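You operate a simulated robot arm through the tools that you are given. There is no shell and no other tool. Be economical: measure what you need, move in short steps, check, and stop when the job is done.

You run a simulated two-armed robot. Do the job below in one go: nothing can be reset, and whatever is moved stays where it is left.

JOB
Wipe up the spill on the right end of the loading bench with the blue cloth and put it back.

The check looks at the end state, three seconds after you hand in, the way a careful person would. Anything else that was tipped, shoved, dropped, spilled or broken makes it a failure. Flat cloth is picked up by pressing the open fingertips on it (5 to 10 N) and closing them slowly along it; thin cloth reads only 2 to 8 mm in the jaws.

ROBOT AND FRAMES
Two 7-joint arms with two-finger grippers on one trunk, on a base that drives. Base frame: it is fixed to the floor where the robot stands at the start and does not move with it; the origin is under the middle of the robot, x ahead of it, y to its left, z up; the surface under the hand at the start is at about z = 800. Readings come in mm, degrees, newtons and seconds.
The left shoulder is at the start at [98, 176, 1025], the right one opposite. With the tool pointing down near the work surface each hand reaches from about 300 to 900 mm from the robot's upright axis, wherever it stands, measured 20 degrees to its own side. Payload 2.94 kg a hand.
Tool frame (each hand has its own): the origin (TCP) lies between the finger pads and is the grasp point; the fingertips stand 30 mm ahead of it; z points along the fingers, y is the line along which they close. Largest opening 138 mm; the body of the gripper starts 109 mm behind the TCP.
Orientation is that of the tool frame in the base frame, as [roll, pitch, yaw] about the fixed x, y, z axes, in that order (R = Rz(yaw) Ry(pitch) Rx(roll)). With the fingers straight down and closing along the base's y, the tool's x points along the base's -x, its y along +y and its z along -z.

CONTROLS
- The arms move only by the tool servo_tool. It takes "left_series", "right_series" or both (then of equal length, played together; a hand with none holds still); each is one flat list of numbers, 7 for each row, row after row: the shift along the tool's x, y, z in mm, then the turn, a rotation vector about the tool's x, y, z in degrees, then the gripper command, from -1 (fully open) to 1 (shut), values between in proportion. In form: [tx, ty, tz, ax, ay, az, fingers, tx, ty, tz, ax, ay, az, fingers, ...]. A call has 1 to 8 rows; each row is the pose to reach, as a shift and turn from the pose commanded when the call began, along the tool's axes at that moment. Rows are played at 5 a second. More than 50 mm and 8.6 degrees between two rows, or a gripper value outside its range, and nothing of the call is played. Where a pose cannot be reached the arm comes as near as it can. A force on the tool above 40 N (or 10 N above the force at the start of the call, whichever is more), or a blocked arm, ends the call early, and 0.2 s more pass. The fingers move at their own pace and stop on an object; they squeeze with about 41 N. The grip force told is the motor's: it shows also when the fingers shut on nothing. Time passes only in rows, and 0.2 s behind the last, so rows that repeat a pose let the fingers close. It gives the time, the measured TCP pose, the force on the tool (base axes), the opening and the grip force at its end, in the units of the frame above (readings bear some noise), with the torque about the TCP (base axes, N m) and any sound that the robot's microphone picked up.
- Cameras (640 x 400 px; columns grow to the right, rows downward): "scene" is now at [211.3, 50.6, 1499.6]; the picture's right is [0.65, -0.76, -0.00], its down [-0.57, -0.48, -0.67] and it looks along [0.51, 0.43, -0.74] (base axes); focal length 270 px, centre (320, 200). "left" rides on the left gripper at [71, -19, -146] in its tool frame; the picture's right is [0.26, 0.97, 0.00], its down [-0.85, 0.23, -0.48] and it looks along [-0.46, 0.12, 0.88] (tool axes); focal length 280 px, centre (320, 200). "right" rides on the right gripper at [71, 19, -146] in its tool frame; the picture's right is [-0.26, 0.97, 0.00], its down [-0.85, -0.23, -0.48] and it looks along [-0.46, -0.12, 0.88] (tool axes); focal length 280 px, centre (320, 200). There is no depth. A picture from a camera that has moved, and an enlarged one, comes with that camera's place and axes in the base frame and with its lens.
- snapshot(camera): a new picture of that camera. No time passes.
- lift_body(by): slides the trunk up (or, below 0, down) by that many mm; the arms and the scene camera ride with it, the base frame stays. It gives what a move gives, with no picture.
- drive_base(legs): drives the robot by 1 to 6 legs, each [ahead, turn to the left] in mm and degrees, along the robot's own axes; the way and the turn of a leg run together, so that a leg with both is an arc; at most 1500 mm and 180 degrees a leg. The arms and the cameras ride along, it lands a little off, and it stops where it bumps. It gives what a move gives.
- head_to(pan, tilt): turns the head with the scene camera to pan (to the left, within 120 degrees either way) and tilt (down, from -29 to 69), counted from straight ahead of the robot. It gives what a move gives.
- enlarge(camera, box): a new picture of the part [left, top, right, bottom] of that camera's present view, enlarged. No time passes.
- close_job(): hands the job in; it is judged then, once.

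Work in short steps. Places have to be worked out from the pictures, the camera data and where the tool is seen: move nearer, look again, correct. Check each grasp and each placing, and mend what went wrong. You have 120 turns and 100 pictures in all, those below and enlarged ones among them. Open the grippers and draw the arms clear of the work before you hand the job in, unless the task says otherwise; then end with one line.

The tools are called as a command line: name --argument value ..., lists and objects as JSON in quotes. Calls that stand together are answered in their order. servo_tool: Moves the arms, as the interface text tells. Its arguments: {"type":"object","properties":{"left_series":{"type":"array","items":{"type":"number"}},"right_series":{"type":"array","items":{"type":"number"}}},"required":[]} The other tools are called the same way: lift_body (by) slides the trunk up or down; drive_base (legs) drives the base; head_to (pan, tilt) turns the head that bears the scene camera; snapshot (camera) takes a picture; enlarge (camera, box) takes an enlarged picture of a part of a camera's view; close_job () hands the job in.

At the start:

```text
time_s: 0.0
left_tool_pos: [329.7, 485.0, 1053.4]
left_orientation: [-180.0, 0.0, 179.9]
left_wrist_force: [-0.8, 0.2, -1.2]
left_wrist_torque: [0.01, 0.0, 0.04]
left_gripper_width: 137.8
left_gripper_force: 0.1
right_tool_pos: [509.6, 9.0, 1080.8]
right_orientation: [179.8, -0.1, 179.8]
right_wrist_force: [0.4, 0.2, 0.1]
right_wrist_torque: [0.02, 0.0, 0.0]
right_gripper_width: 138.0
right_gripper_force: 0.0
trunk travel left (down, up): [-200.0, 534.0]
robot x, y, heading: [-0.7, -0.5, -0.0]
head pan, tilt: [40.5, 48.1]
```

scene: 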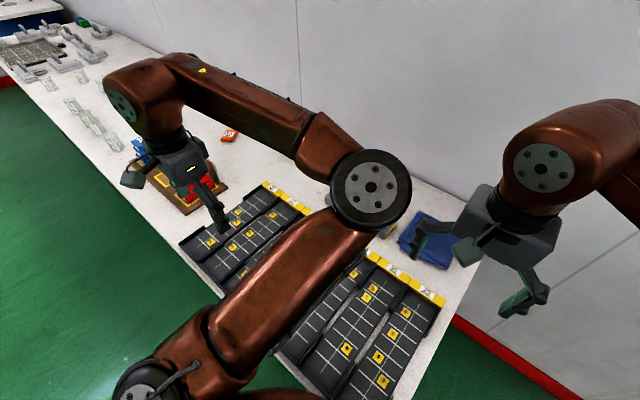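
right: 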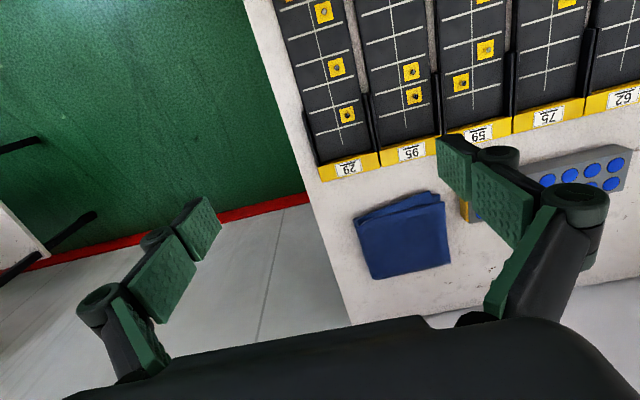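
left: 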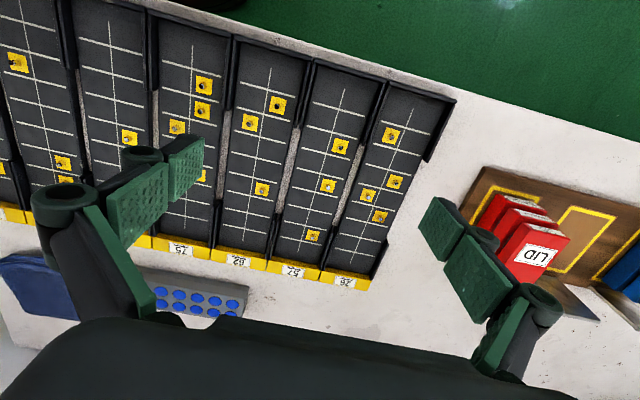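

The blue cloth lies at the right end of the bench ahead. I don't see the spill yet, so I look around with the head.

head_to --pan 0 --tilt 45

snapshot --camera "scene"

head_to --pan 80 --tilt 25

snapshot --camera "scene"

head_to --pan -80 --tilt 25

snapshot --camera "scene"

```text
time_s: 1.1
left_tool_pos: [329.8, 483.7, 1053.5]
left_orientation: [180.0, 0.1, 179.9]
left_wrist_force: [0.0, 0.1, -0.6]
left_wrist_torque: [0.0, 0.01, 0.0]
left_gripper_width: 137.8
left_gripper_force: 0.1
right_tool_pos: [510.6, 9.8, 1081.9]
right_orientation: [179.8, -0.1, 179.7]
right_wrist_force: [0.0, 0.8, 0.1]
right_wrist_torque: [0.0, 0.01, -0.01]
right_gripper_width: 138.1
right_gripper_force: 0.1
trunk travel left (down, up): [-200.0, 534.0]
robot x, y, heading: [-1.7, 2.9, -0.0]
head pan, tilt: [0.0, 45.0]
```

```text
96 pictures are left
camera scene: at [232.7, -0.4, 1504.0], right [0.0, -1.0, 0.0], down [-0.71, 0.0, -0.71], along [0.71, 0.0, -0.71], focal length 270 px, centre (320, 200)
```

scene: 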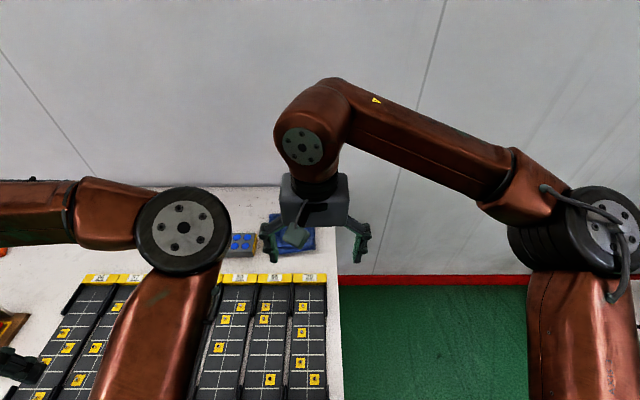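

```text
time_s: 2.6
left_tool_pos: [327.8, 483.9, 1053.2]
left_orientation: [180.0, 0.0, 179.9]
left_wrist_force: [-0.5, 0.1, 0.7]
left_wrist_torque: [-0.02, 0.03, 0.03]
left_gripper_width: 138.2
left_gripper_force: 0.0
right_tool_pos: [510.0, 7.9, 1080.1]
right_orientation: [179.8, -0.1, 179.7]
right_wrist_force: [0.3, -0.8, 0.3]
right_wrist_torque: [0.01, 0.01, -0.02]
right_gripper_width: 138.0
right_gripper_force: 0.0
trunk travel left (down, up): [-200.0, 534.0]
robot x, y, heading: [-2.5, 1.1, -0.2]
head pan, tilt: [80.0, 25.0]
```

```text
95 pictures are left
camera scene: at [167.5, 90.2, 1534.6], right [0.98, -0.17, 0.0], down [-0.07, -0.42, -0.91], along [0.16, 0.89, -0.42], focal length 270 px, centre (320, 200)
```

scene: 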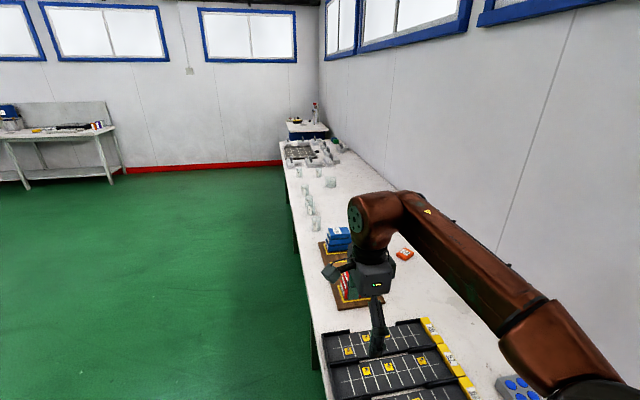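

```text
time_s: 5.1
left_tool_pos: [330.2, 483.8, 1052.6]
left_orientation: [-180.0, 0.0, 179.9]
left_wrist_force: [0.0, 0.8, -0.7]
left_wrist_torque: [0.03, 0.02, 0.02]
left_gripper_width: 138.1
left_gripper_force: 0.0
right_tool_pos: [509.5, 8.4, 1081.2]
right_orientation: [179.8, 0.0, 179.8]
right_wrist_force: [-0.4, -0.2, 0.1]
right_wrist_torque: [-0.02, 0.02, 0.0]
right_gripper_width: 138.2
right_gripper_force: 0.2
trunk travel left (down, up): [-200.0, 534.0]
robot x, y, heading: [2.2, -1.8, -0.1]
head pan, tilt: [-80.0, 25.0]
```

```text
94 pictures are left
camera scene: at [167.5, -91.2, 1534.6], right [-0.98, -0.17, 0.0], down [-0.07, 0.42, -0.91], along [0.16, -0.89, -0.42], focal length 270 px, centre (320, 200)
```

scene: 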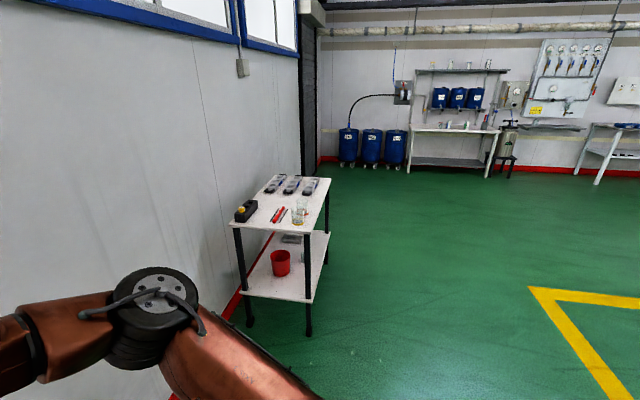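

The long bench may be the loading bench, but I should check the rest of the room and zoom in on its right end for a spill.

head_to --pan -120 --tilt 15

snapshot --camera "scene"

head_to --pan 120 --tilt 15

snapshot --camera "scene"

head_to --pan 10 --tilt 50

enlarge --camera "scene" --box '[200, 100, 440, 250]'

enlarge --camera "right" --box '[240, 100, 640, 350]'

```text
time_s: 6.1
left_tool_pos: [329.7, 484.7, 1053.5]
left_orientation: [180.0, 0.0, 179.9]
left_wrist_force: [0.8, -0.4, -0.8]
left_wrist_torque: [-0.01, 0.01, 0.01]
left_gripper_width: 138.1
left_gripper_force: 0.0
right_tool_pos: [510.4, 9.2, 1080.9]
right_orientation: [179.8, 0.0, 179.7]
right_wrist_force: [0.5, -0.1, 0.4]
right_wrist_torque: [0.01, -0.04, 0.02]
right_gripper_width: 138.0
right_gripper_force: 0.1
trunk travel left (down, up): [-200.0, 534.0]
robot x, y, heading: [1.5, 2.0, 0.1]
head pan, tilt: [-120.0, 15.0]
```

```text
93 pictures are left
camera scene: at [104.8, -81.4, 1550.8], right [-0.87, 0.5, 0.0], down [0.13, 0.22, -0.97], along [-0.48, -0.84, -0.26], focal length 270 px, centre (320, 200)
```

scene: 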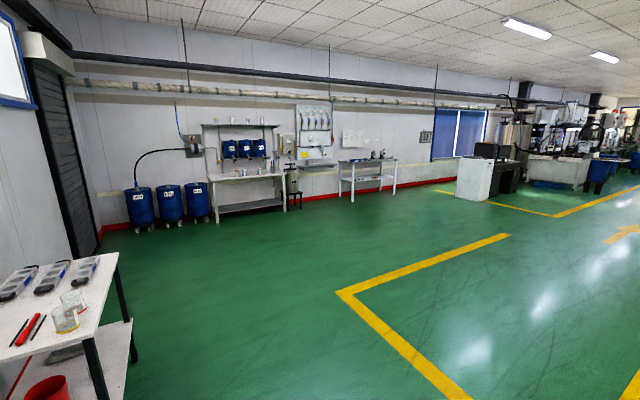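

```text
time_s: 9.5
left_tool_pos: [330.1, 484.9, 1052.5]
left_orientation: [-179.9, -0.1, 179.9]
left_wrist_force: [-0.4, -0.5, 0.9]
left_wrist_torque: [0.0, -0.01, 0.04]
left_gripper_width: 137.9
left_gripper_force: 0.1
right_tool_pos: [510.3, 9.3, 1081.0]
right_orientation: [179.8, 0.0, 179.8]
right_wrist_force: [-0.6, 0.7, 0.3]
right_wrist_torque: [0.0, -0.03, 0.03]
right_gripper_width: 138.0
right_gripper_force: 0.0
trunk travel left (down, up): [-200.0, 534.0]
robot x, y, heading: [0.9, 1.3, 0.0]
head pan, tilt: [120.0, 15.0]
```

```text
92 pictures are left
camera scene: at [104.8, 80.4, 1550.8], right [0.87, 0.5, 0.0], down [0.13, -0.22, -0.97], along [-0.48, 0.84, -0.26], focal length 270 px, centre (320, 200)
```

scene: 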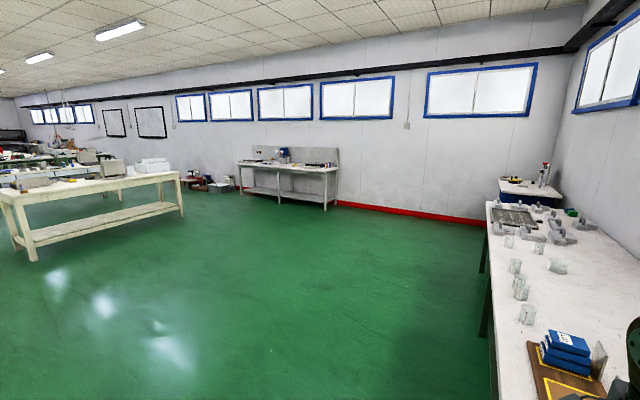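

```text
time_s: 11.4
left_tool_pos: [328.9, 484.7, 1054.2]
left_orientation: [180.0, 0.0, 179.9]
left_wrist_force: [-0.2, -0.6, -0.6]
left_wrist_torque: [-0.05, 0.03, 0.01]
left_gripper_width: 137.9
left_gripper_force: 0.1
right_tool_pos: [509.2, 9.6, 1080.3]
right_orientation: [179.7, -0.1, 179.8]
right_wrist_force: [-0.1, -0.8, -0.1]
right_wrist_torque: [0.04, -0.01, -0.04]
right_gripper_width: 138.2
right_gripper_force: 0.0
trunk travel left (down, up): [-200.0, 534.0]
robot x, y, heading: [-0.8, -1.4, -0.2]
head pan, tilt: [10.0, 50.0]
```

```text
2.67 times, centred on (320, 175) of scene
camera zoom: at [227.2, 12.9, 1497.1], right [0.17, -0.98, 0.0], down [-0.75, -0.13, -0.64], along [0.63, 0.11, -0.77], focal length 721 px, centre (320, 267)
```

zoom: 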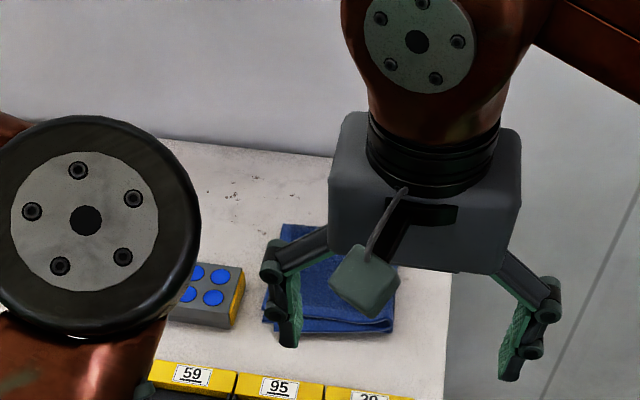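

```text
1.60 times, centred on (440, 225) of right
camera zoom: at [439.4, 27.9, 1225.8], right [0.26, 0.96, 0.0], down [0.85, -0.23, 0.47], along [0.46, -0.12, -0.88], focal length 449 px, centre (128, 160)
```

zoom: 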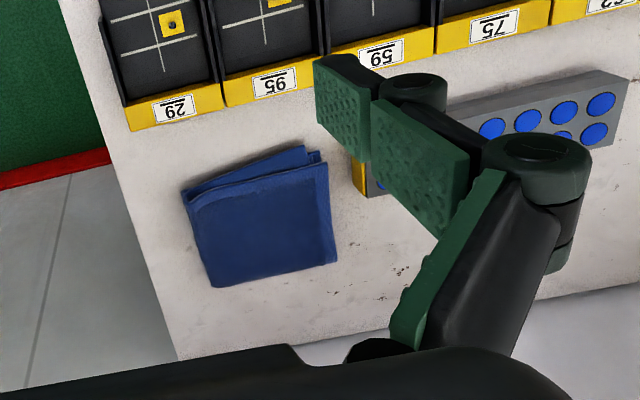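

There are dark specks on the bench behind the cloth and beside the blue-dotted box, and they may be the spill. I move the right hand back and left for an unobstructed view of the right end.

servo_tool --right_series '[20, 25, -20, 0, 0, 0, -1, 40, 50, -40, 0, 0, 0, -1, 40, 75, -60, 0, 0, 0, -1, 40, 75, -60, 0, 0, 0, -1]'

snapshot --camera "right"

snapshot --camera "scene"

```text
time_s: 12.0
left_tool_pos: [328.4, 486.3, 1053.9]
left_orientation: [-179.9, 0.1, -179.8]
left_wrist_force: [-0.8, -0.1, -0.6]
left_wrist_torque: [0.02, 0.03, 0.01]
left_gripper_width: 138.1
left_gripper_force: 0.0
right_tool_pos: [479.7, 50.3, 1117.1]
right_orientation: [-179.5, 0.0, 178.6]
right_wrist_force: [-4.3, -14.4, -5.6]
right_wrist_torque: [0.48, -0.23, 0.35]
right_gripper_width: 125.2
right_gripper_force: 0.1
trunk travel left (down, up): [-200.0, 534.0]
robot x, y, heading: [-1.4, 4.3, 0.2]
head pan, tilt: [10.0, 50.0]
stopped in row 3 (right hand): the force on the tool passed its limit at 50 N (the readings are from after the stop); the commanded pose is now the measured one
```

```text
89 pictures are left
camera right: at [409.0, 71.6, 1261.6], right [0.29, 0.96, -0.01], down [0.84, -0.25, 0.48], along [0.46, -0.14, -0.88], focal length 280 px, centre (320, 200)
```

right: 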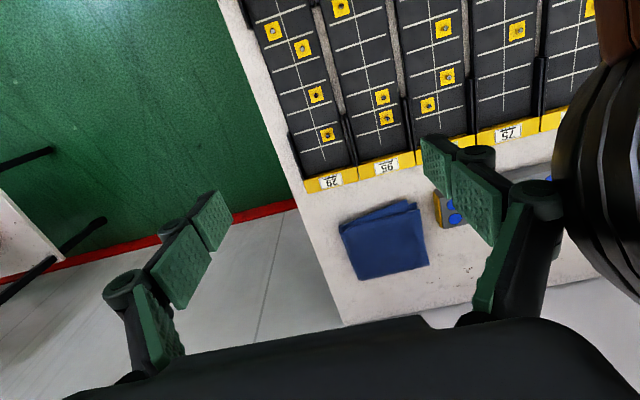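

```text
88 pictures are left
camera scene: at [227.5, 12.9, 1497.0], right [0.17, -0.98, 0.0], down [-0.75, -0.13, -0.64], along [0.63, 0.11, -0.77], focal length 270 px, centre (320, 200)
```

scene: 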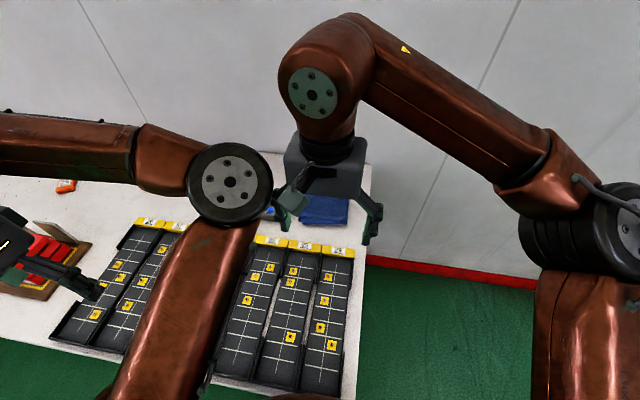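

My right hand touched the left arm's elbow. I back it off, then stretch the left arm out to the left so its elbow clears the area.

servo_tool --right_series '[0, -20, 0, 0, 0, 0, -1, -10, -40, 0, 0, 0, 0, -1]'

servo_tool --left_series '[0, 30, -20, 0, 0, 0, -1, 0, 60, -40, 0, 0, 0, -1, 0, 95, -60, 0, 0, 0, -1, 0, 130, -60, 0, 0, 0, -1, 0, 165, -60, 0, 0, 0, -1, 0, 200, -60, 0, 0, 0, -1, 0, 235, -60, 0, 0, 0, -1, 0, 235, -60, 0, 0, 0, -1]'

snapshot --camera "scene"

snapshot --camera "right"

```text
time_s: 12.6
left_tool_pos: [329.4, 484.3, 1052.8]
left_orientation: [180.0, -0.1, 179.9]
left_wrist_force: [-0.5, 1.1, 0.7]
left_wrist_torque: [-0.02, 0.02, 0.0]
left_gripper_width: 137.8
left_gripper_force: 0.1
right_tool_pos: [487.6, 11.0, 1118.0]
right_orientation: [180.0, 0.1, 178.7]
right_wrist_force: [0.9, -0.3, -0.1]
right_wrist_torque: [0.01, 0.02, 0.0]
right_gripper_width: 138.0
right_gripper_force: 0.1
trunk travel left (down, up): [-200.0, 534.0]
robot x, y, heading: [-1.8, 1.7, -0.0]
head pan, tilt: [10.0, 50.0]
```

```text
time_s: 14.4
left_tool_pos: [328.4, 721.2, 1113.7]
left_orientation: [179.9, 0.0, -179.9]
left_wrist_force: [0.3, 0.0, 0.9]
left_wrist_torque: [0.09, 0.02, 0.0]
left_gripper_width: 137.9
left_gripper_force: 0.0
right_tool_pos: [488.6, 10.9, 1117.9]
right_orientation: [-179.8, 0.0, 178.6]
right_wrist_force: [0.7, -0.3, -0.4]
right_wrist_torque: [0.0, 0.03, -0.02]
right_gripper_width: 137.9
right_gripper_force: 0.1
trunk travel left (down, up): [-200.0, 534.0]
robot x, y, heading: [6.3, 2.0, -0.1]
head pan, tilt: [10.0, 50.0]
```

```text
87 pictures are left
camera scene: at [227.4, 12.3, 1497.1], right [0.17, -0.98, 0.0], down [-0.75, -0.13, -0.64], along [0.63, 0.11, -0.77], focal length 270 px, centre (320, 200)
```

scene: 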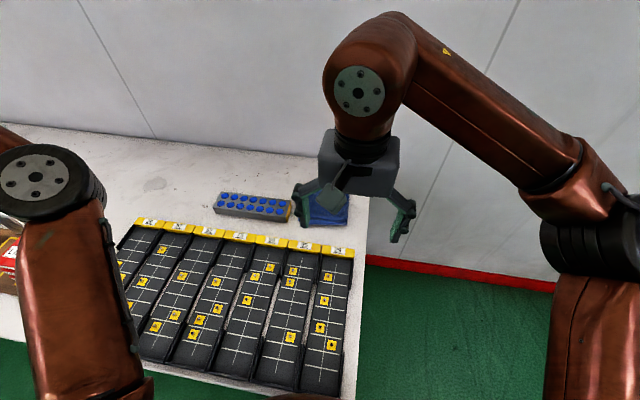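

```text
86 pictures are left
camera right: at [417.6, 31.4, 1262.5], right [0.29, 0.96, 0.0], down [0.84, -0.25, 0.48], along [0.46, -0.14, -0.88], focal length 280 px, centre (320, 200)
```

right: 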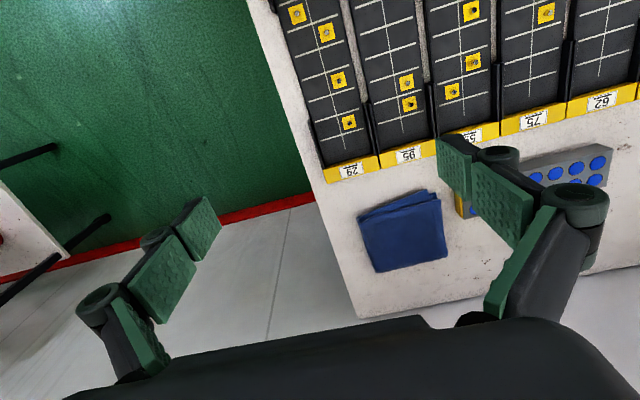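

Now the bench is clearer. A mark at about (155,183) may be the spill, so I enlarge it.

enlarge --camera "scene" --box '[100, 120, 340, 270]'

servo_tool --right_series '[0, 30, -10, 0, 0, 0, -1, 0, 60, -20, 0, 0, 0, -1, 0, 90, -20, 0, 0, 0, -1, 0, 120, -20, 0, 0, 0, -1, 0, 120, -20, 0, 0, 0, -1]'

snapshot --camera "right"

```text
2.67 times, centred on (220, 195) of scene
camera zoom: at [227.4, 12.3, 1497.1], right [0.17, -0.98, 0.0], down [-0.75, -0.13, -0.64], along [0.63, 0.11, -0.77], focal length 721 px, centre (587, 213)
```

zoom: 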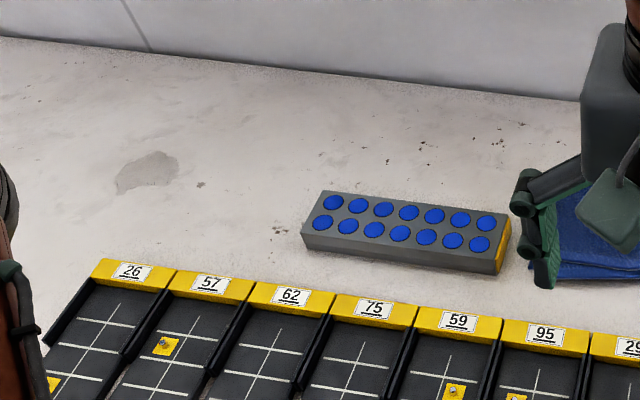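

```text
time_s: 15.6
left_tool_pos: [328.0, 720.0, 1113.2]
left_orientation: [-179.9, 0.0, 180.0]
left_wrist_force: [-0.4, 0.3, -0.3]
left_wrist_torque: [0.01, -0.01, 0.01]
left_gripper_width: 138.1
left_gripper_force: 0.0
right_tool_pos: [492.3, 131.4, 1137.6]
right_orientation: [-179.8, 0.1, 178.5]
right_wrist_force: [-0.2, 0.0, -0.3]
right_wrist_torque: [0.05, -0.01, 0.0]
right_gripper_width: 138.0
right_gripper_force: 0.1
trunk travel left (down, up): [-200.0, 534.0]
robot x, y, heading: [0.9, -0.1, -0.1]
head pan, tilt: [10.0, 50.0]
```

```text
84 pictures are left
camera right: at [421.4, 151.9, 1282.2], right [0.29, 0.96, 0.0], down [0.84, -0.25, 0.48], along [0.46, -0.14, -0.88], focal length 280 px, centre (320, 200)
```

right: 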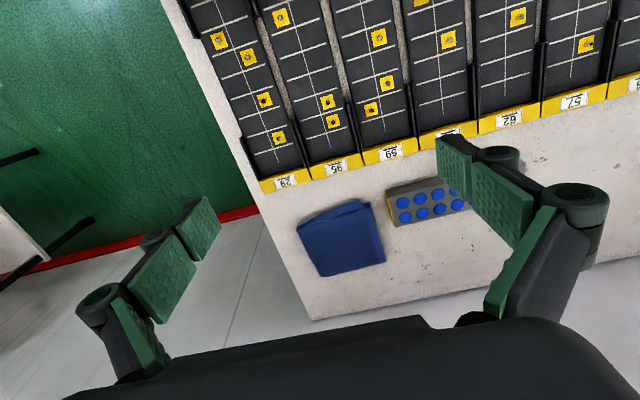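

The grey patch works out to about (771, 693, 800). I look at it closer with the left hand's camera and check the rest of the bench.

snapshot --camera "left"

head_to --pan 55 --tilt 35

snapshot --camera "scene"

```text
83 pictures are left
camera left: at [257.4, 700.9, 1260.3], right [-0.26, 0.96, 0.0], down [0.85, 0.23, 0.48], along [0.46, 0.12, -0.88], focal length 280 px, centre (320, 200)
```

left: 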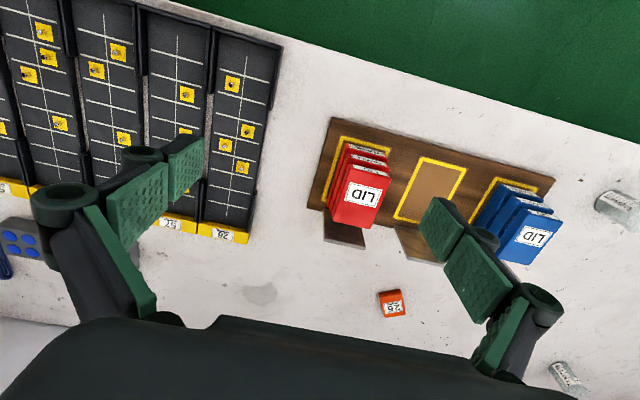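

```text
time_s: 16.7
left_tool_pos: [327.9, 721.5, 1113.0]
left_orientation: [-179.9, -0.1, -179.9]
left_wrist_force: [-1.0, 0.9, -0.5]
left_wrist_torque: [0.01, -0.01, -0.02]
left_gripper_width: 138.1
left_gripper_force: 0.1
right_tool_pos: [492.8, 131.3, 1137.5]
right_orientation: [-179.7, 0.1, 178.6]
right_wrist_force: [0.1, -0.1, -0.5]
right_wrist_torque: [0.0, 0.02, 0.0]
right_gripper_width: 138.2
right_gripper_force: 0.0
trunk travel left (down, up): [-200.0, 534.0]
robot x, y, heading: [0.5, -0.3, 0.1]
head pan, tilt: [55.0, 35.0]
```

```text
82 pictures are left
camera scene: at [202.3, 72.7, 1518.7], right [0.82, -0.57, 0.0], down [-0.33, -0.47, -0.82], along [0.47, 0.67, -0.57], focal length 270 px, centre (320, 200)
```

scene: 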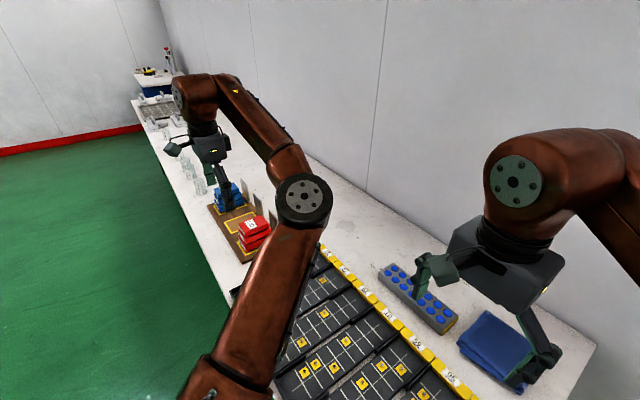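

The patch from the left camera comes out at (765, 699), so both cameras agree. The left hand can reach both cloth and spill if the robot stands about 220 mm further left. First I tuck the right arm away to the right.

servo_tool --right_series '[12, -45, 0, 0, 0, 0, -1, 24, -90, 0, 0, 0, 0, -1, 36, -135, 0, 0, 0, 0, -1, 48, -180, 0, 0, 0, 0, -1, 60, -225, 0, 0, 0, 0, -1, 72, -270, 0, 0, 0, 0, -1, 84, -315, 0, 0, 0, 0, -1, 96, -360, 0, 0, 0, 0, -1]'

servo_tool --right_series '[0, -45, 0, 0, 0, 0, -1, 0, -90, 0, 0, 0, 0, -1, 0, -130, 0, 0, 0, 0, -1, 0, -130, 0, 0, 0, 0, -1]'

head_to --pan 0 --tilt 69

snapshot --camera "scene"

```text
time_s: 18.5
left_tool_pos: [325.9, 720.5, 1114.7]
left_orientation: [180.0, 0.2, -179.9]
left_wrist_force: [-0.3, -0.9, -0.5]
left_wrist_torque: [0.04, -0.05, -0.01]
left_gripper_width: 138.0
left_gripper_force: 0.1
right_tool_pos: [384.7, -228.8, 1140.1]
right_orientation: [-179.9, 0.1, 178.7]
right_wrist_force: [-0.8, 0.5, -0.1]
right_wrist_torque: [0.02, -0.02, -0.03]
right_gripper_width: 137.9
right_gripper_force: 0.0
trunk travel left (down, up): [-200.0, 534.0]
robot x, y, heading: [0.1, -0.3, -0.3]
head pan, tilt: [55.0, 35.0]
```

```text
time_s: 19.5
left_tool_pos: [329.3, 721.0, 1113.2]
left_orientation: [-179.9, 0.0, 180.0]
left_wrist_force: [-0.7, 0.0, -0.7]
left_wrist_torque: [-0.04, 0.06, -0.02]
left_gripper_width: 137.7
left_gripper_force: 0.0
right_tool_pos: [390.7, -348.7, 1133.3]
right_orientation: [-179.8, 0.1, 178.5]
right_wrist_force: [0.4, 0.0, 0.0]
right_wrist_torque: [-0.04, 0.06, 0.01]
right_gripper_width: 137.7
right_gripper_force: 0.1
right hand out of reach, approached as far as the arm can: row 3, 4
trunk travel left (down, up): [-200.0, 534.0]
robot x, y, heading: [1.0, 3.5, -0.1]
head pan, tilt: [55.0, 35.0]
```

```text
time_s: 20.8
left_tool_pos: [328.8, 720.2, 1114.5]
left_orientation: [180.0, 0.2, -180.0]
left_wrist_force: [0.1, 0.2, 0.0]
left_wrist_torque: [0.03, 0.01, -0.01]
left_gripper_width: 137.8
left_gripper_force: 0.1
right_tool_pos: [390.5, -349.3, 1133.5]
right_orientation: [-179.7, 0.1, 178.6]
right_wrist_force: [0.4, 0.3, -0.4]
right_wrist_torque: [-0.01, -0.03, 0.0]
right_gripper_width: 138.1
right_gripper_force: 0.1
trunk travel left (down, up): [-200.0, 534.0]
robot x, y, heading: [0.5, 0.2, -0.2]
head pan, tilt: [0.0, 68.8]
```

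```text
81 pictures are left
camera scene: at [207.2, -0.4, 1475.2], right [0.0, -1.0, 0.0], down [-0.93, 0.0, -0.36], along [0.36, 0.0, -0.93], focal length 270 px, centre (320, 200)
```

scene: 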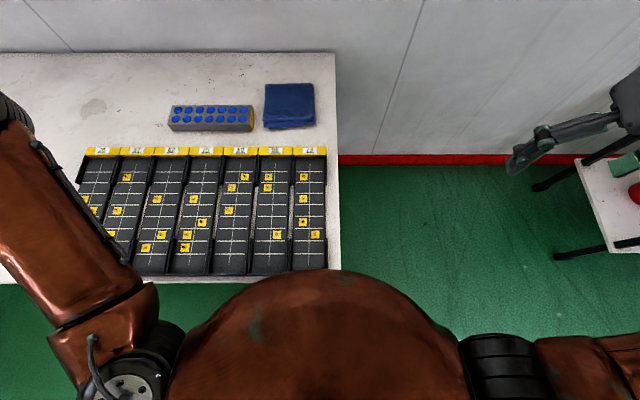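

The view is clear now: cloth about x 702–869, y 15–172, and the wet patch at about (778, 702). I back off, shift about 220 mm to the left, and come back to the bench.

drive_base --legs '[[-250, 0], [0, 90], [225, 0], [0, -90]]'

```text
time_s: 31.5
left_tool_pos: [64.2, 953.7, 1113.2]
left_orientation: [-180.0, 0.1, -178.9]
left_wrist_force: [0.1, -1.1, -0.7]
left_wrist_torque: [0.01, 0.0, -0.01]
left_gripper_width: 138.1
left_gripper_force: 0.0
right_tool_pos: [146.2, -115.1, 1132.4]
right_orientation: [-179.8, 0.1, 179.8]
right_wrist_force: [0.1, 1.1, 0.1]
right_wrist_torque: [0.02, -0.01, 0.0]
right_gripper_width: 138.0
right_gripper_force: 0.0
trunk travel left (down, up): [-200.0, 534.0]
robot x, y, heading: [-250.7, 227.3, 1.3]
head pan, tilt: [0.0, 68.8]
```

It landed as planned with heading 1.3° off. I correct that and drive forward.

drive_base --legs '[[0, -1.3], [252, 0]]'

snapshot --camera "scene"

```text
time_s: 33.7
left_tool_pos: [329.6, 944.9, 1112.7]
left_orientation: [-180.0, 0.0, 179.9]
left_wrist_force: [0.0, -0.1, -0.3]
left_wrist_torque: [0.0, 0.06, 0.0]
left_gripper_width: 137.9
left_gripper_force: 0.1
right_tool_pos: [390.3, -126.5, 1132.1]
right_orientation: [-179.8, 0.0, 178.4]
right_wrist_force: [0.6, 0.5, 0.3]
right_wrist_torque: [-0.01, 0.09, 0.03]
right_gripper_width: 137.9
right_gripper_force: 0.0
trunk travel left (down, up): [-200.0, 534.0]
robot x, y, heading: [2.2, 222.5, 0.3]
head pan, tilt: [0.0, 68.8]
```

```text
80 pictures are left
camera scene: at [207.9, 224.0, 1474.9], right [0.0, -1.0, 0.0], down [-0.93, 0.0, -0.36], along [0.36, 0.0, -0.93], focal length 270 px, centre (320, 200)
```

scene: 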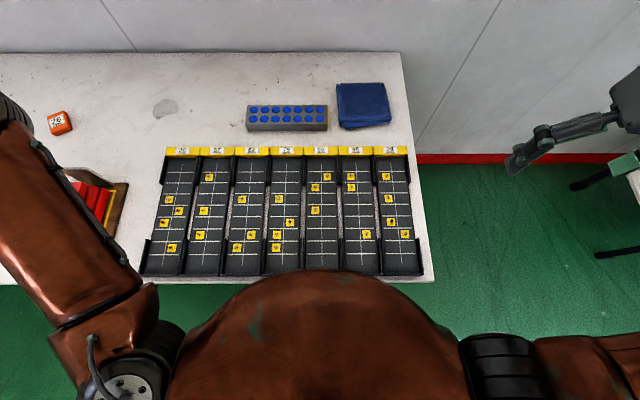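

Good position. I enlarge the patch and the cloth for exact extents.

enlarge --camera "scene" --box '[130, 60, 290, 160]'

enlarge --camera "scene" --box '[290, 60, 450, 160]'

```text
4.00 times, centred on (210, 110) of scene
camera zoom: at [207.9, 224.0, 1474.9], right [0.0, -1.0, 0.0], down [-0.93, 0.0, -0.36], along [0.36, 0.0, -0.93], focal length 1081 px, centre (760, 560)
```

zoom: 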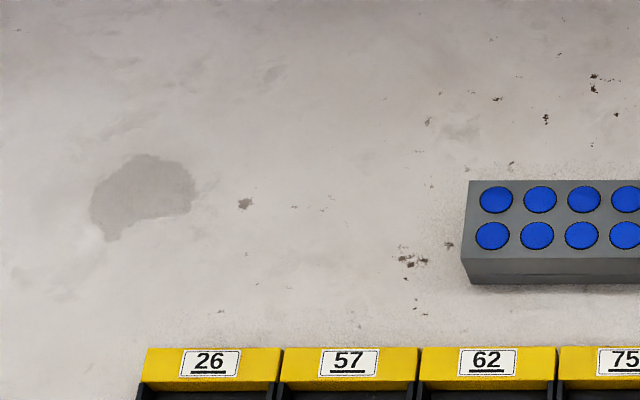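

```text
4.00 times, centred on (370, 110) of scene
camera zoom: at [207.9, 224.0, 1474.9], right [0.0, -1.0, 0.0], down [-0.93, 0.0, -0.36], along [0.36, 0.0, -0.93], focal length 1081 px, centre (120, 560)
```

zoom: 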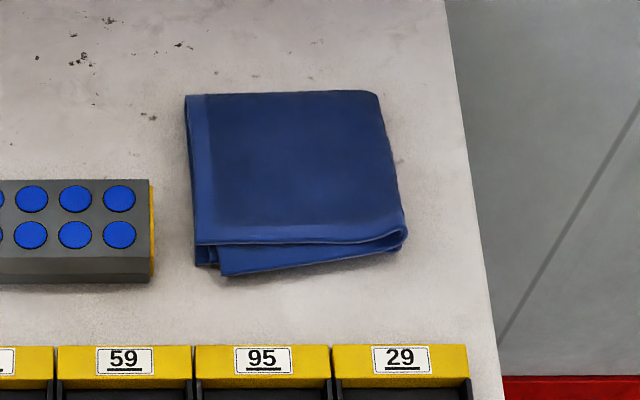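

Patch extents: x 727–811, y 660–743. Cloth body: x 725–869, y 8–170. I bring the left hand over the cloth at safe height.

servo_tool --left_series '[-22, -42, 0, 0, 0, 0, -1, -44, -84, 0, 0, 0, 0, -1, -66, -126, 0, 0, 0, 0, -1, -88, -168, 0, 0, 0, 0, -1, -110, -210, 0, 0, 0, 0, -1, -132, -252, 0, 0, 0, 0, -1, -154, -294, 0, 0, 0, 0, -1, -176, -336, 0, 0, 0, 0, -1]'

servo_tool --left_series '[-22, -42, 0, 0, 0, 0, -1, -44, -84, 0, 0, 0, 0, -1, -66, -126, 0, 0, 0, 0, -1, -88, -168, 0, 0, 0, 0, -1, -110, -210, 0, 0, 0, 0, -1, -132, -252, 0, 0, 0, 0, -1, -154, -294, 0, 0, 0, 0, -1, -176, -336, 0, 0, 0, 0, -1]'

snapshot --camera "scene"

```text
time_s: 35.5
left_tool_pos: [503.9, 605.3, 1115.9]
left_orientation: [179.9, 0.1, -179.9]
left_wrist_force: [0.4, 0.1, -0.1]
left_wrist_torque: [0.02, 0.02, -0.02]
left_gripper_width: 138.1
left_gripper_force: 0.1
right_tool_pos: [389.0, -127.5, 1132.4]
right_orientation: [-179.9, 0.2, 178.3]
right_wrist_force: [0.2, -0.4, 0.1]
right_wrist_torque: [0.06, 0.01, 0.02]
right_gripper_width: 138.2
right_gripper_force: 0.1
trunk travel left (down, up): [-200.0, 534.0]
robot x, y, heading: [2.0, 222.9, 0.0]
head pan, tilt: [0.0, 68.8]
```

```text
time_s: 37.3
left_tool_pos: [681.8, 271.3, 1114.4]
left_orientation: [180.0, 0.1, 179.8]
left_wrist_force: [0.4, -0.5, 0.4]
left_wrist_torque: [0.03, 0.02, -0.03]
left_gripper_width: 138.1
left_gripper_force: 0.0
right_tool_pos: [390.1, -127.0, 1130.4]
right_orientation: [-180.0, 0.0, 178.4]
right_wrist_force: [0.6, 1.1, -0.1]
right_wrist_torque: [0.01, 0.01, 0.02]
right_gripper_width: 137.7
right_gripper_force: 0.0
trunk travel left (down, up): [-200.0, 534.0]
robot x, y, heading: [-0.7, 226.7, 0.1]
head pan, tilt: [0.0, 68.8]
```

```text
77 pictures are left
camera scene: at [207.3, 222.1, 1475.0], right [0.0, -1.0, 0.0], down [-0.93, 0.0, -0.36], along [0.36, 0.0, -0.93], focal length 270 px, centre (320, 200)
```

scene: 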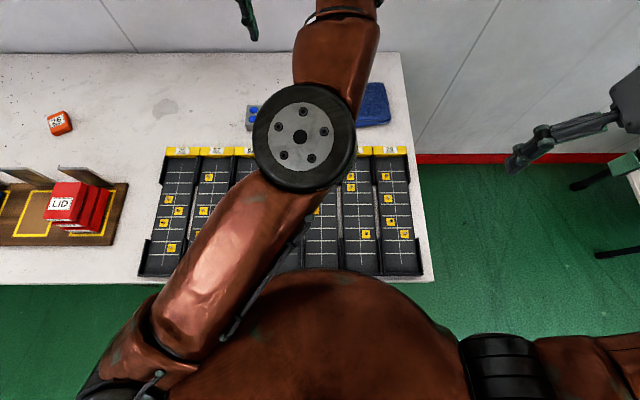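

Path clear. I move on to above the cloth centre and start descending, then look with the left camera.

servo_tool --left_series '[-20, -40, 0, 0, 0, 0, -1, -40, -80, 0, 0, 0, 0, -1, -60, -120, 0, 0, 0, 0, -1, -80, -160, 15, 0, 0, 0, -1, -88, -173, 50, 0, 0, 0, -1, -88, -173, 95, 0, 0, 0, -1, -88, -173, 130, 0, 0, 0, -1, -88, -173, 130, 0, 0, 0, -1]'

snapshot --camera "left"

snapshot --camera "right"

```text
time_s: 39.1
left_tool_pos: [732.3, 119.7, 982.1]
left_orientation: [-180.0, 0.1, -180.0]
left_wrist_force: [0.0, -1.1, 0.0]
left_wrist_torque: [0.0, 0.07, -0.02]
left_gripper_width: 137.7
left_gripper_force: 0.1
left hand out of reach, approached as far as the arm can: row 2, 3, 4, 5, 6, 7, 8
right_tool_pos: [390.4, -126.7, 1130.8]
right_orientation: [-179.8, 0.1, 178.5]
right_wrist_force: [0.2, 0.4, -0.2]
right_wrist_torque: [-0.04, 0.06, 0.01]
right_gripper_width: 138.1
right_gripper_force: 0.1
trunk travel left (down, up): [-200.0, 534.0]
robot x, y, heading: [-2.1, 223.3, 0.1]
head pan, tilt: [0.0, 68.8]
```

```text
76 pictures are left
camera left: at [661.5, 101.1, 1128.5], right [-0.26, 0.97, 0.0], down [0.85, 0.23, 0.48], along [0.46, 0.12, -0.88], focal length 280 px, centre (320, 200)
```

left: 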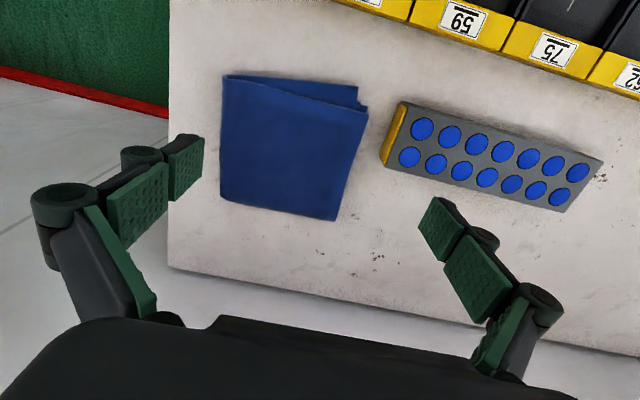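

```text
75 pictures are left
camera right: at [320.1, -104.8, 1276.1], right [0.29, 0.96, 0.0], down [0.84, -0.25, 0.48], along [0.46, -0.14, -0.88], focal length 280 px, centre (320, 200)
```

right: 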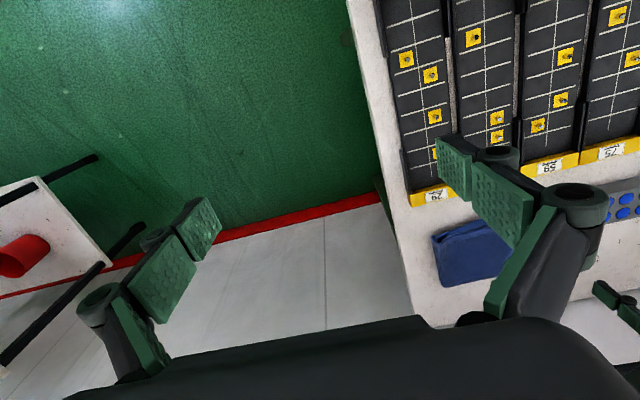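

The hand clips at reach limit at this height, but reach grows as it goes lower. I descend and see where it gets, with fingers at about 80 mm.

servo_tool --left_series '[0, 0, 30, 0, 0, 0, -0.16, 0, 0, 60, 0, 0, 0, -0.16, 0, 0, 85, 0, 0, 0, -0.16, 0, 0, 85, 0, 0, 0, -0.16]'

```text
time_s: 40.1
left_tool_pos: [731.8, 120.7, 896.7]
left_orientation: [179.9, 0.1, 180.0]
left_wrist_force: [0.2, -0.3, 0.1]
left_wrist_torque: [-0.02, -0.02, 0.0]
left_gripper_width: 80.0
left_gripper_force: 0.0
right_tool_pos: [388.8, -126.9, 1133.4]
right_orientation: [-179.8, 0.0, 178.4]
right_wrist_force: [0.4, 0.0, -0.7]
right_wrist_torque: [0.0, 0.0, -0.01]
right_gripper_width: 138.0
right_gripper_force: 0.1
trunk travel left (down, up): [-200.0, 534.0]
robot x, y, heading: [-2.1, 226.7, -0.3]
head pan, tilt: [0.0, 68.8]
```

Commanded poses follow the clipped one. Now I shift toward (775, 95) at this lower height.

servo_tool --left_series '[-20, -12, 0, 0, 0, 0, -0.16, -43, -26, 0, 0, 0, 0, -0.16, -43, -26, 0, 0, 0, 0, -0.16]'

snapshot --camera "left"

```text
time_s: 40.9
left_tool_pos: [751.8, 119.3, 908.4]
left_orientation: [-178.7, 1.2, -178.4]
left_wrist_force: [-0.4, 0.3, 0.4]
left_wrist_torque: [-0.04, -0.02, -0.02]
left_gripper_width: 80.1
left_gripper_force: 0.0
left hand out of reach, approached as far as the arm can: row 1, 2, 3
right_tool_pos: [389.2, -126.2, 1132.1]
right_orientation: [-179.8, 0.1, 178.4]
right_wrist_force: [-0.2, 0.2, -0.1]
right_wrist_torque: [0.01, -0.03, -0.02]
right_gripper_width: 137.8
right_gripper_force: 0.1
trunk travel left (down, up): [-200.0, 534.0]
robot x, y, heading: [-1.6, 226.4, -0.2]
head pan, tilt: [0.0, 68.8]
```

```text
74 pictures are left
camera left: at [677.8, 99.5, 1053.8], right [-0.29, 0.96, -0.03], down [0.83, 0.27, 0.49], along [0.48, 0.12, -0.87], focal length 280 px, centre (320, 200)
```

left: 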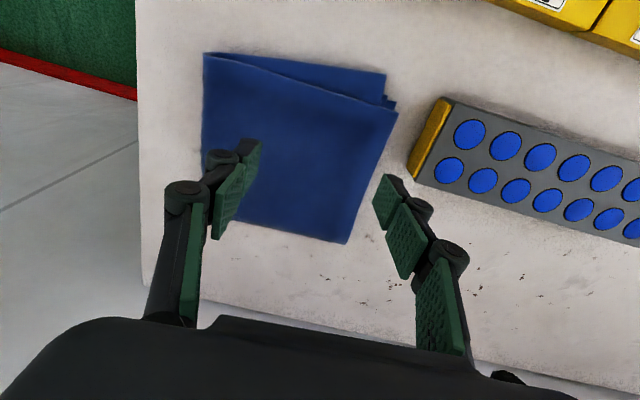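

Still short at this height. I raise the trunk by 80 mm to bring the shoulder level with the wrist, then go down and out.

lift_body --by 80

servo_tool --left_series '[0, 0, 40, 0, 0, 0, -0.16, 0, 0, 80, 0, 0, 0, -0.16, -12, -12, 100, 0, 0, 0, -0.16, -22, -24, 110, 0, 0, 0, -0.16, -22, -24, 110, 0, 0, 0, -0.16]'

snapshot --camera "left"

```text
time_s: 42.1
left_tool_pos: [732.2, 117.0, 1042.4]
left_orientation: [-178.5, 5.8, -178.5]
left_wrist_force: [0.9, -0.8, 0.5]
left_wrist_torque: [-0.05, 0.04, 0.01]
left_gripper_width: 80.3
left_gripper_force: 0.0
right_tool_pos: [390.4, -127.2, 1211.3]
right_orientation: [-180.0, 0.0, 178.5]
right_wrist_force: [0.5, -0.1, -1.0]
right_wrist_torque: [0.02, 0.03, -0.02]
right_gripper_width: 138.1
right_gripper_force: 0.1
trunk travel left (down, up): [-280.0, 454.0]
robot x, y, heading: [2.8, 227.7, -0.3]
head pan, tilt: [0.0, 68.8]
```

```text
time_s: 43.3
left_tool_pos: [756.2, 115.8, 950.9]
left_orientation: [-178.1, 6.1, -176.6]
left_wrist_force: [-0.7, 0.2, 0.1]
left_wrist_torque: [-0.04, 0.03, -0.03]
left_gripper_width: 80.0
left_gripper_force: 0.1
left hand out of reach, approached as far as the arm can: row 3, 4, 5
right_tool_pos: [390.4, -125.4, 1213.2]
right_orientation: [-179.8, 0.1, 178.5]
right_wrist_force: [-0.7, 0.5, 0.7]
right_wrist_torque: [-0.01, -0.02, 0.04]
right_gripper_width: 138.0
right_gripper_force: 0.0
trunk travel left (down, up): [-280.0, 454.0]
robot x, y, heading: [-2.4, 226.4, 0.0]
head pan, tilt: [0.0, 68.8]
```

```text
73 pictures are left
camera left: at [670.4, 96.8, 1091.0], right [-0.31, 0.95, -0.06], down [0.78, 0.29, 0.55], along [0.54, 0.13, -0.83], focal length 280 px, centre (320, 200)
```

left: 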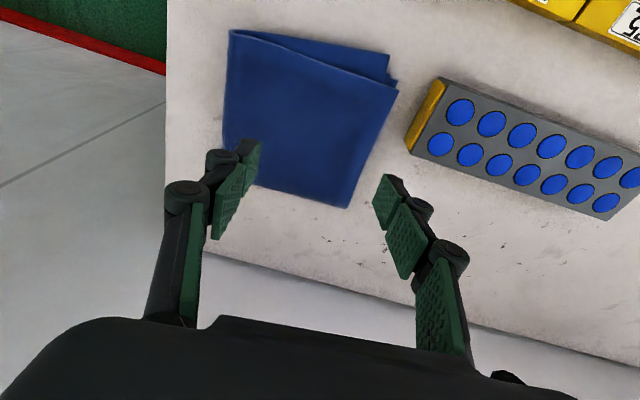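

The reach limit is about 715 mm from the left shoulder. Turning the base to the right by about 25° brings that shoulder ~60 mm nearer to both cloth and spill. First I retract, straighten and raise the hand.

servo_tool --left_series '[30, 20, -20, -1, 3, 0, -1, 60, 40, -40, -1.9, 6.1, 0, -1, 90, 60, -40, -1.9, 6.1, 0, -1, 90, 60, -40, -1.9, 6.1, 0, -1]'

drive_base --legs '[[0, -25]]'

snapshot --camera "scene"

```text
time_s: 44.3
left_tool_pos: [699.3, 162.8, 986.5]
left_orientation: [179.6, -0.3, -178.4]
left_wrist_force: [-0.3, -1.2, 0.0]
left_wrist_torque: [-0.02, -0.01, 0.02]
left_gripper_width: 138.1
left_gripper_force: 0.0
left hand out of reach, approached as far as the arm can: row 2, 3, 4
right_tool_pos: [390.0, -125.7, 1213.3]
right_orientation: [-179.7, 0.2, 178.4]
right_wrist_force: [0.0, -0.6, -0.3]
right_wrist_torque: [-0.05, 0.01, -0.02]
right_gripper_width: 138.2
right_gripper_force: 0.0
trunk travel left (down, up): [-280.0, 454.0]
robot x, y, heading: [-1.0, 224.3, 0.1]
head pan, tilt: [0.0, 68.8]
```

```text
time_s: 46.0
left_tool_pos: [608.3, -124.1, 986.6]
left_orientation: [179.4, -0.2, 156.8]
left_wrist_force: [-1.4, 0.2, 0.0]
left_wrist_torque: [0.0, -0.04, -0.01]
left_gripper_width: 138.1
left_gripper_force: 0.1
right_tool_pos: [205.5, -257.5, 1212.0]
right_orientation: [-179.8, 0.1, 153.7]
right_wrist_force: [-0.4, 0.1, 0.2]
right_wrist_torque: [-0.02, -0.06, -0.01]
right_gripper_width: 137.7
right_gripper_force: 0.2
trunk travel left (down, up): [-280.0, 454.0]
robot x, y, heading: [-2.8, 225.2, -25.1]
head pan, tilt: [0.0, 68.8]
```

```text
72 pictures are left
camera scene: at [130.3, 162.0, 1559.6], right [-0.42, -0.91, 0.0], down [-0.85, 0.39, -0.36], along [0.33, -0.15, -0.93], focal length 270 px, centre (320, 200)
```

scene: 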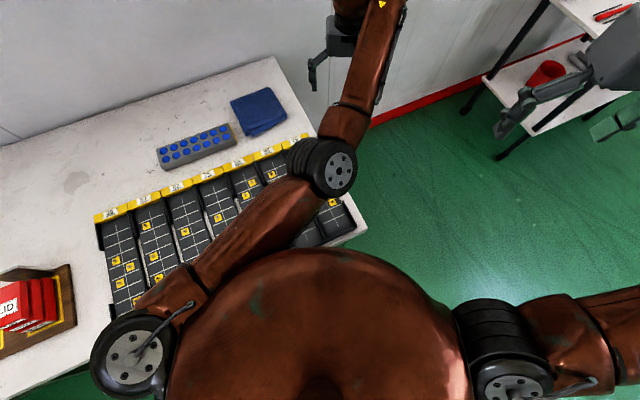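

The turn went cleanly. Now I swing the left hand to above the cloth centre, (775, 92), with yaw back to 180°.

servo_tool --left_series '[-10, 38, 0, 0, 0, -3.4, -0.16, -20, 76, 0, 0, 0, -6.8, -0.16, -30, 114, 10, 0, 0, -10.2, -0.16, -40, 152, 25, 0, 0, -13.6, -0.16, -50, 190, 40, 0, 0, -17, -0.16, -60, 228, 60, 0, 0, -20.4, -0.16, -68, 264, 80, 0, 0, -23.2, -0.16, -68, 264, 80, 0, 0, -23.2, -0.16]'

snapshot --camera "left"

```text
time_s: 47.8
left_tool_pos: [775.4, 91.8, 909.9]
left_orientation: [179.5, 0.0, 179.9]
left_wrist_force: [0.3, 0.3, 0.7]
left_wrist_torque: [0.01, -0.02, 0.0]
left_gripper_width: 80.1
left_gripper_force: 0.0
right_tool_pos: [205.5, -257.9, 1211.0]
right_orientation: [-179.8, 0.0, 153.6]
right_wrist_force: [-0.2, 0.0, -0.1]
right_wrist_torque: [0.06, -0.03, 0.0]
right_gripper_width: 138.0
right_gripper_force: 0.0
trunk travel left (down, up): [-280.0, 454.0]
robot x, y, heading: [-0.7, 225.2, -25.0]
head pan, tilt: [0.0, 68.8]
```

```text
71 pictures are left
camera left: at [704.6, 70.6, 1055.8], right [-0.26, 0.97, 0.01], down [0.85, 0.23, 0.48], along [0.46, 0.13, -0.88], focal length 280 px, centre (320, 200)
```

left: 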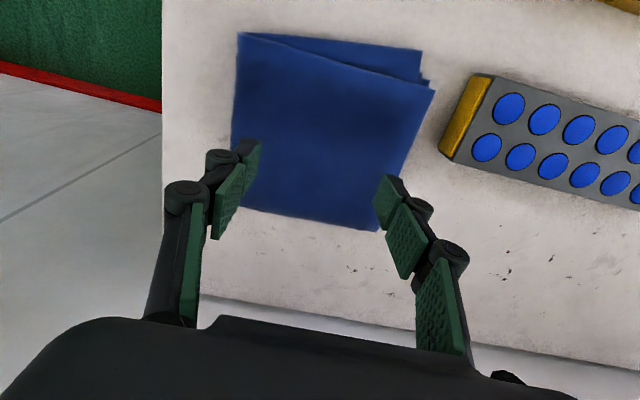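

Hand is over the cloth centre, fingers 80 mm apart across it. I descend toward contact.

servo_tool --left_series '[0, 0, 25, 0, 0, 0, -0.16, 0, 0, 50, 0, 0, 0, -0.16, 0, 0, 57, 0, 0, 0, -0.16, 0, 0, 57, 0, 0, 0, -0.16]'

servo_tool --left_series '[0, 0, 3, 0, 0, 0, -0.16, 0, 0, 6, 0, 0, 0, -0.16, 0, 0, 6, 0, 0, 0, -0.16]'

snapshot --camera "left"

```text
time_s: 48.8
left_tool_pos: [775.3, 92.7, 851.0]
left_orientation: [179.4, -0.2, 180.0]
left_wrist_force: [1.0, 0.0, -0.3]
left_wrist_torque: [0.0, -0.03, 0.01]
left_gripper_width: 80.1
left_gripper_force: 0.0
right_tool_pos: [206.2, -256.7, 1212.3]
right_orientation: [-179.8, 0.1, 153.7]
right_wrist_force: [0.4, 0.3, 0.7]
right_wrist_torque: [0.0, 0.04, 0.0]
right_gripper_width: 137.9
right_gripper_force: 0.0
trunk travel left (down, up): [-280.0, 454.0]
robot x, y, heading: [1.3, 224.9, -25.0]
head pan, tilt: [0.0, 68.8]
```

```text
time_s: 49.5
left_tool_pos: [774.2, 93.4, 845.2]
left_orientation: [179.5, -0.1, 179.9]
left_wrist_force: [-0.6, -0.7, 0.9]
left_wrist_torque: [0.03, 0.03, 0.01]
left_gripper_width: 79.9
left_gripper_force: 0.0
right_tool_pos: [206.2, -256.1, 1213.6]
right_orientation: [-179.8, 0.1, 153.8]
right_wrist_force: [0.4, -0.1, 0.1]
right_wrist_torque: [-0.02, 0.0, -0.03]
right_gripper_width: 137.7
right_gripper_force: 0.1
trunk travel left (down, up): [-280.0, 454.0]
robot x, y, heading: [0.1, 222.9, -24.8]
head pan, tilt: [0.0, 68.8]
```

```text
70 pictures are left
camera left: at [704.5, 71.8, 992.5], right [-0.26, 0.97, 0.01], down [0.85, 0.23, 0.48], along [0.46, 0.13, -0.88], focal length 280 px, centre (320, 200)
```

left: 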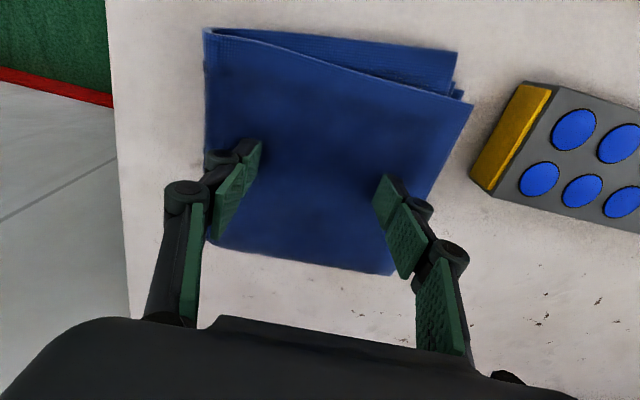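

Tips at about 815, no contact yet. Smaller steps down.

servo_tool --left_series '[0, 0, 2, 0, 0, 0, -0.16, 0, 0, 4, 0, 0, 0, -0.16, 0, 0, 4, 0, 0, 0, -0.16]'

servo_tool --left_series '[0, 0, 2, 0, 0, 0, -0.16, 0, 0, 3, 0, 0, 0, -0.16, 0, 0, 3, 0, 0, 0, -0.16]'

```text
time_s: 50.4
left_tool_pos: [776.0, 93.9, 843.0]
left_orientation: [179.5, 0.0, -180.0]
left_wrist_force: [-0.8, -0.3, 2.4]
left_wrist_torque: [0.0, 0.01, 0.0]
left_gripper_width: 80.2
left_gripper_force: 0.1
right_tool_pos: [205.1, -258.2, 1212.8]
right_orientation: [-179.8, 0.1, 153.7]
right_wrist_force: [0.5, 0.6, -0.4]
right_wrist_torque: [0.0, -0.02, 0.0]
right_gripper_width: 137.9
right_gripper_force: 0.1
trunk travel left (down, up): [-280.0, 454.0]
robot x, y, heading: [1.6, 227.6, -25.0]
head pan, tilt: [0.0, 68.8]
```

```text
time_s: 51.1
left_tool_pos: [774.7, 92.4, 838.4]
left_orientation: [179.5, -0.1, -179.9]
left_wrist_force: [0.1, 0.0, 7.5]
left_wrist_torque: [0.01, -0.03, 0.0]
left_gripper_width: 79.5
left_gripper_force: 0.0
right_tool_pos: [204.3, -257.0, 1212.3]
right_orientation: [-179.9, 0.1, 153.8]
right_wrist_force: [-0.4, 0.0, 0.3]
right_wrist_torque: [-0.02, 0.01, -0.02]
right_gripper_width: 137.8
right_gripper_force: 0.1
trunk travel left (down, up): [-280.0, 454.0]
robot x, y, heading: [3.7, 229.9, -24.7]
head pan, tilt: [0.0, 68.8]
```

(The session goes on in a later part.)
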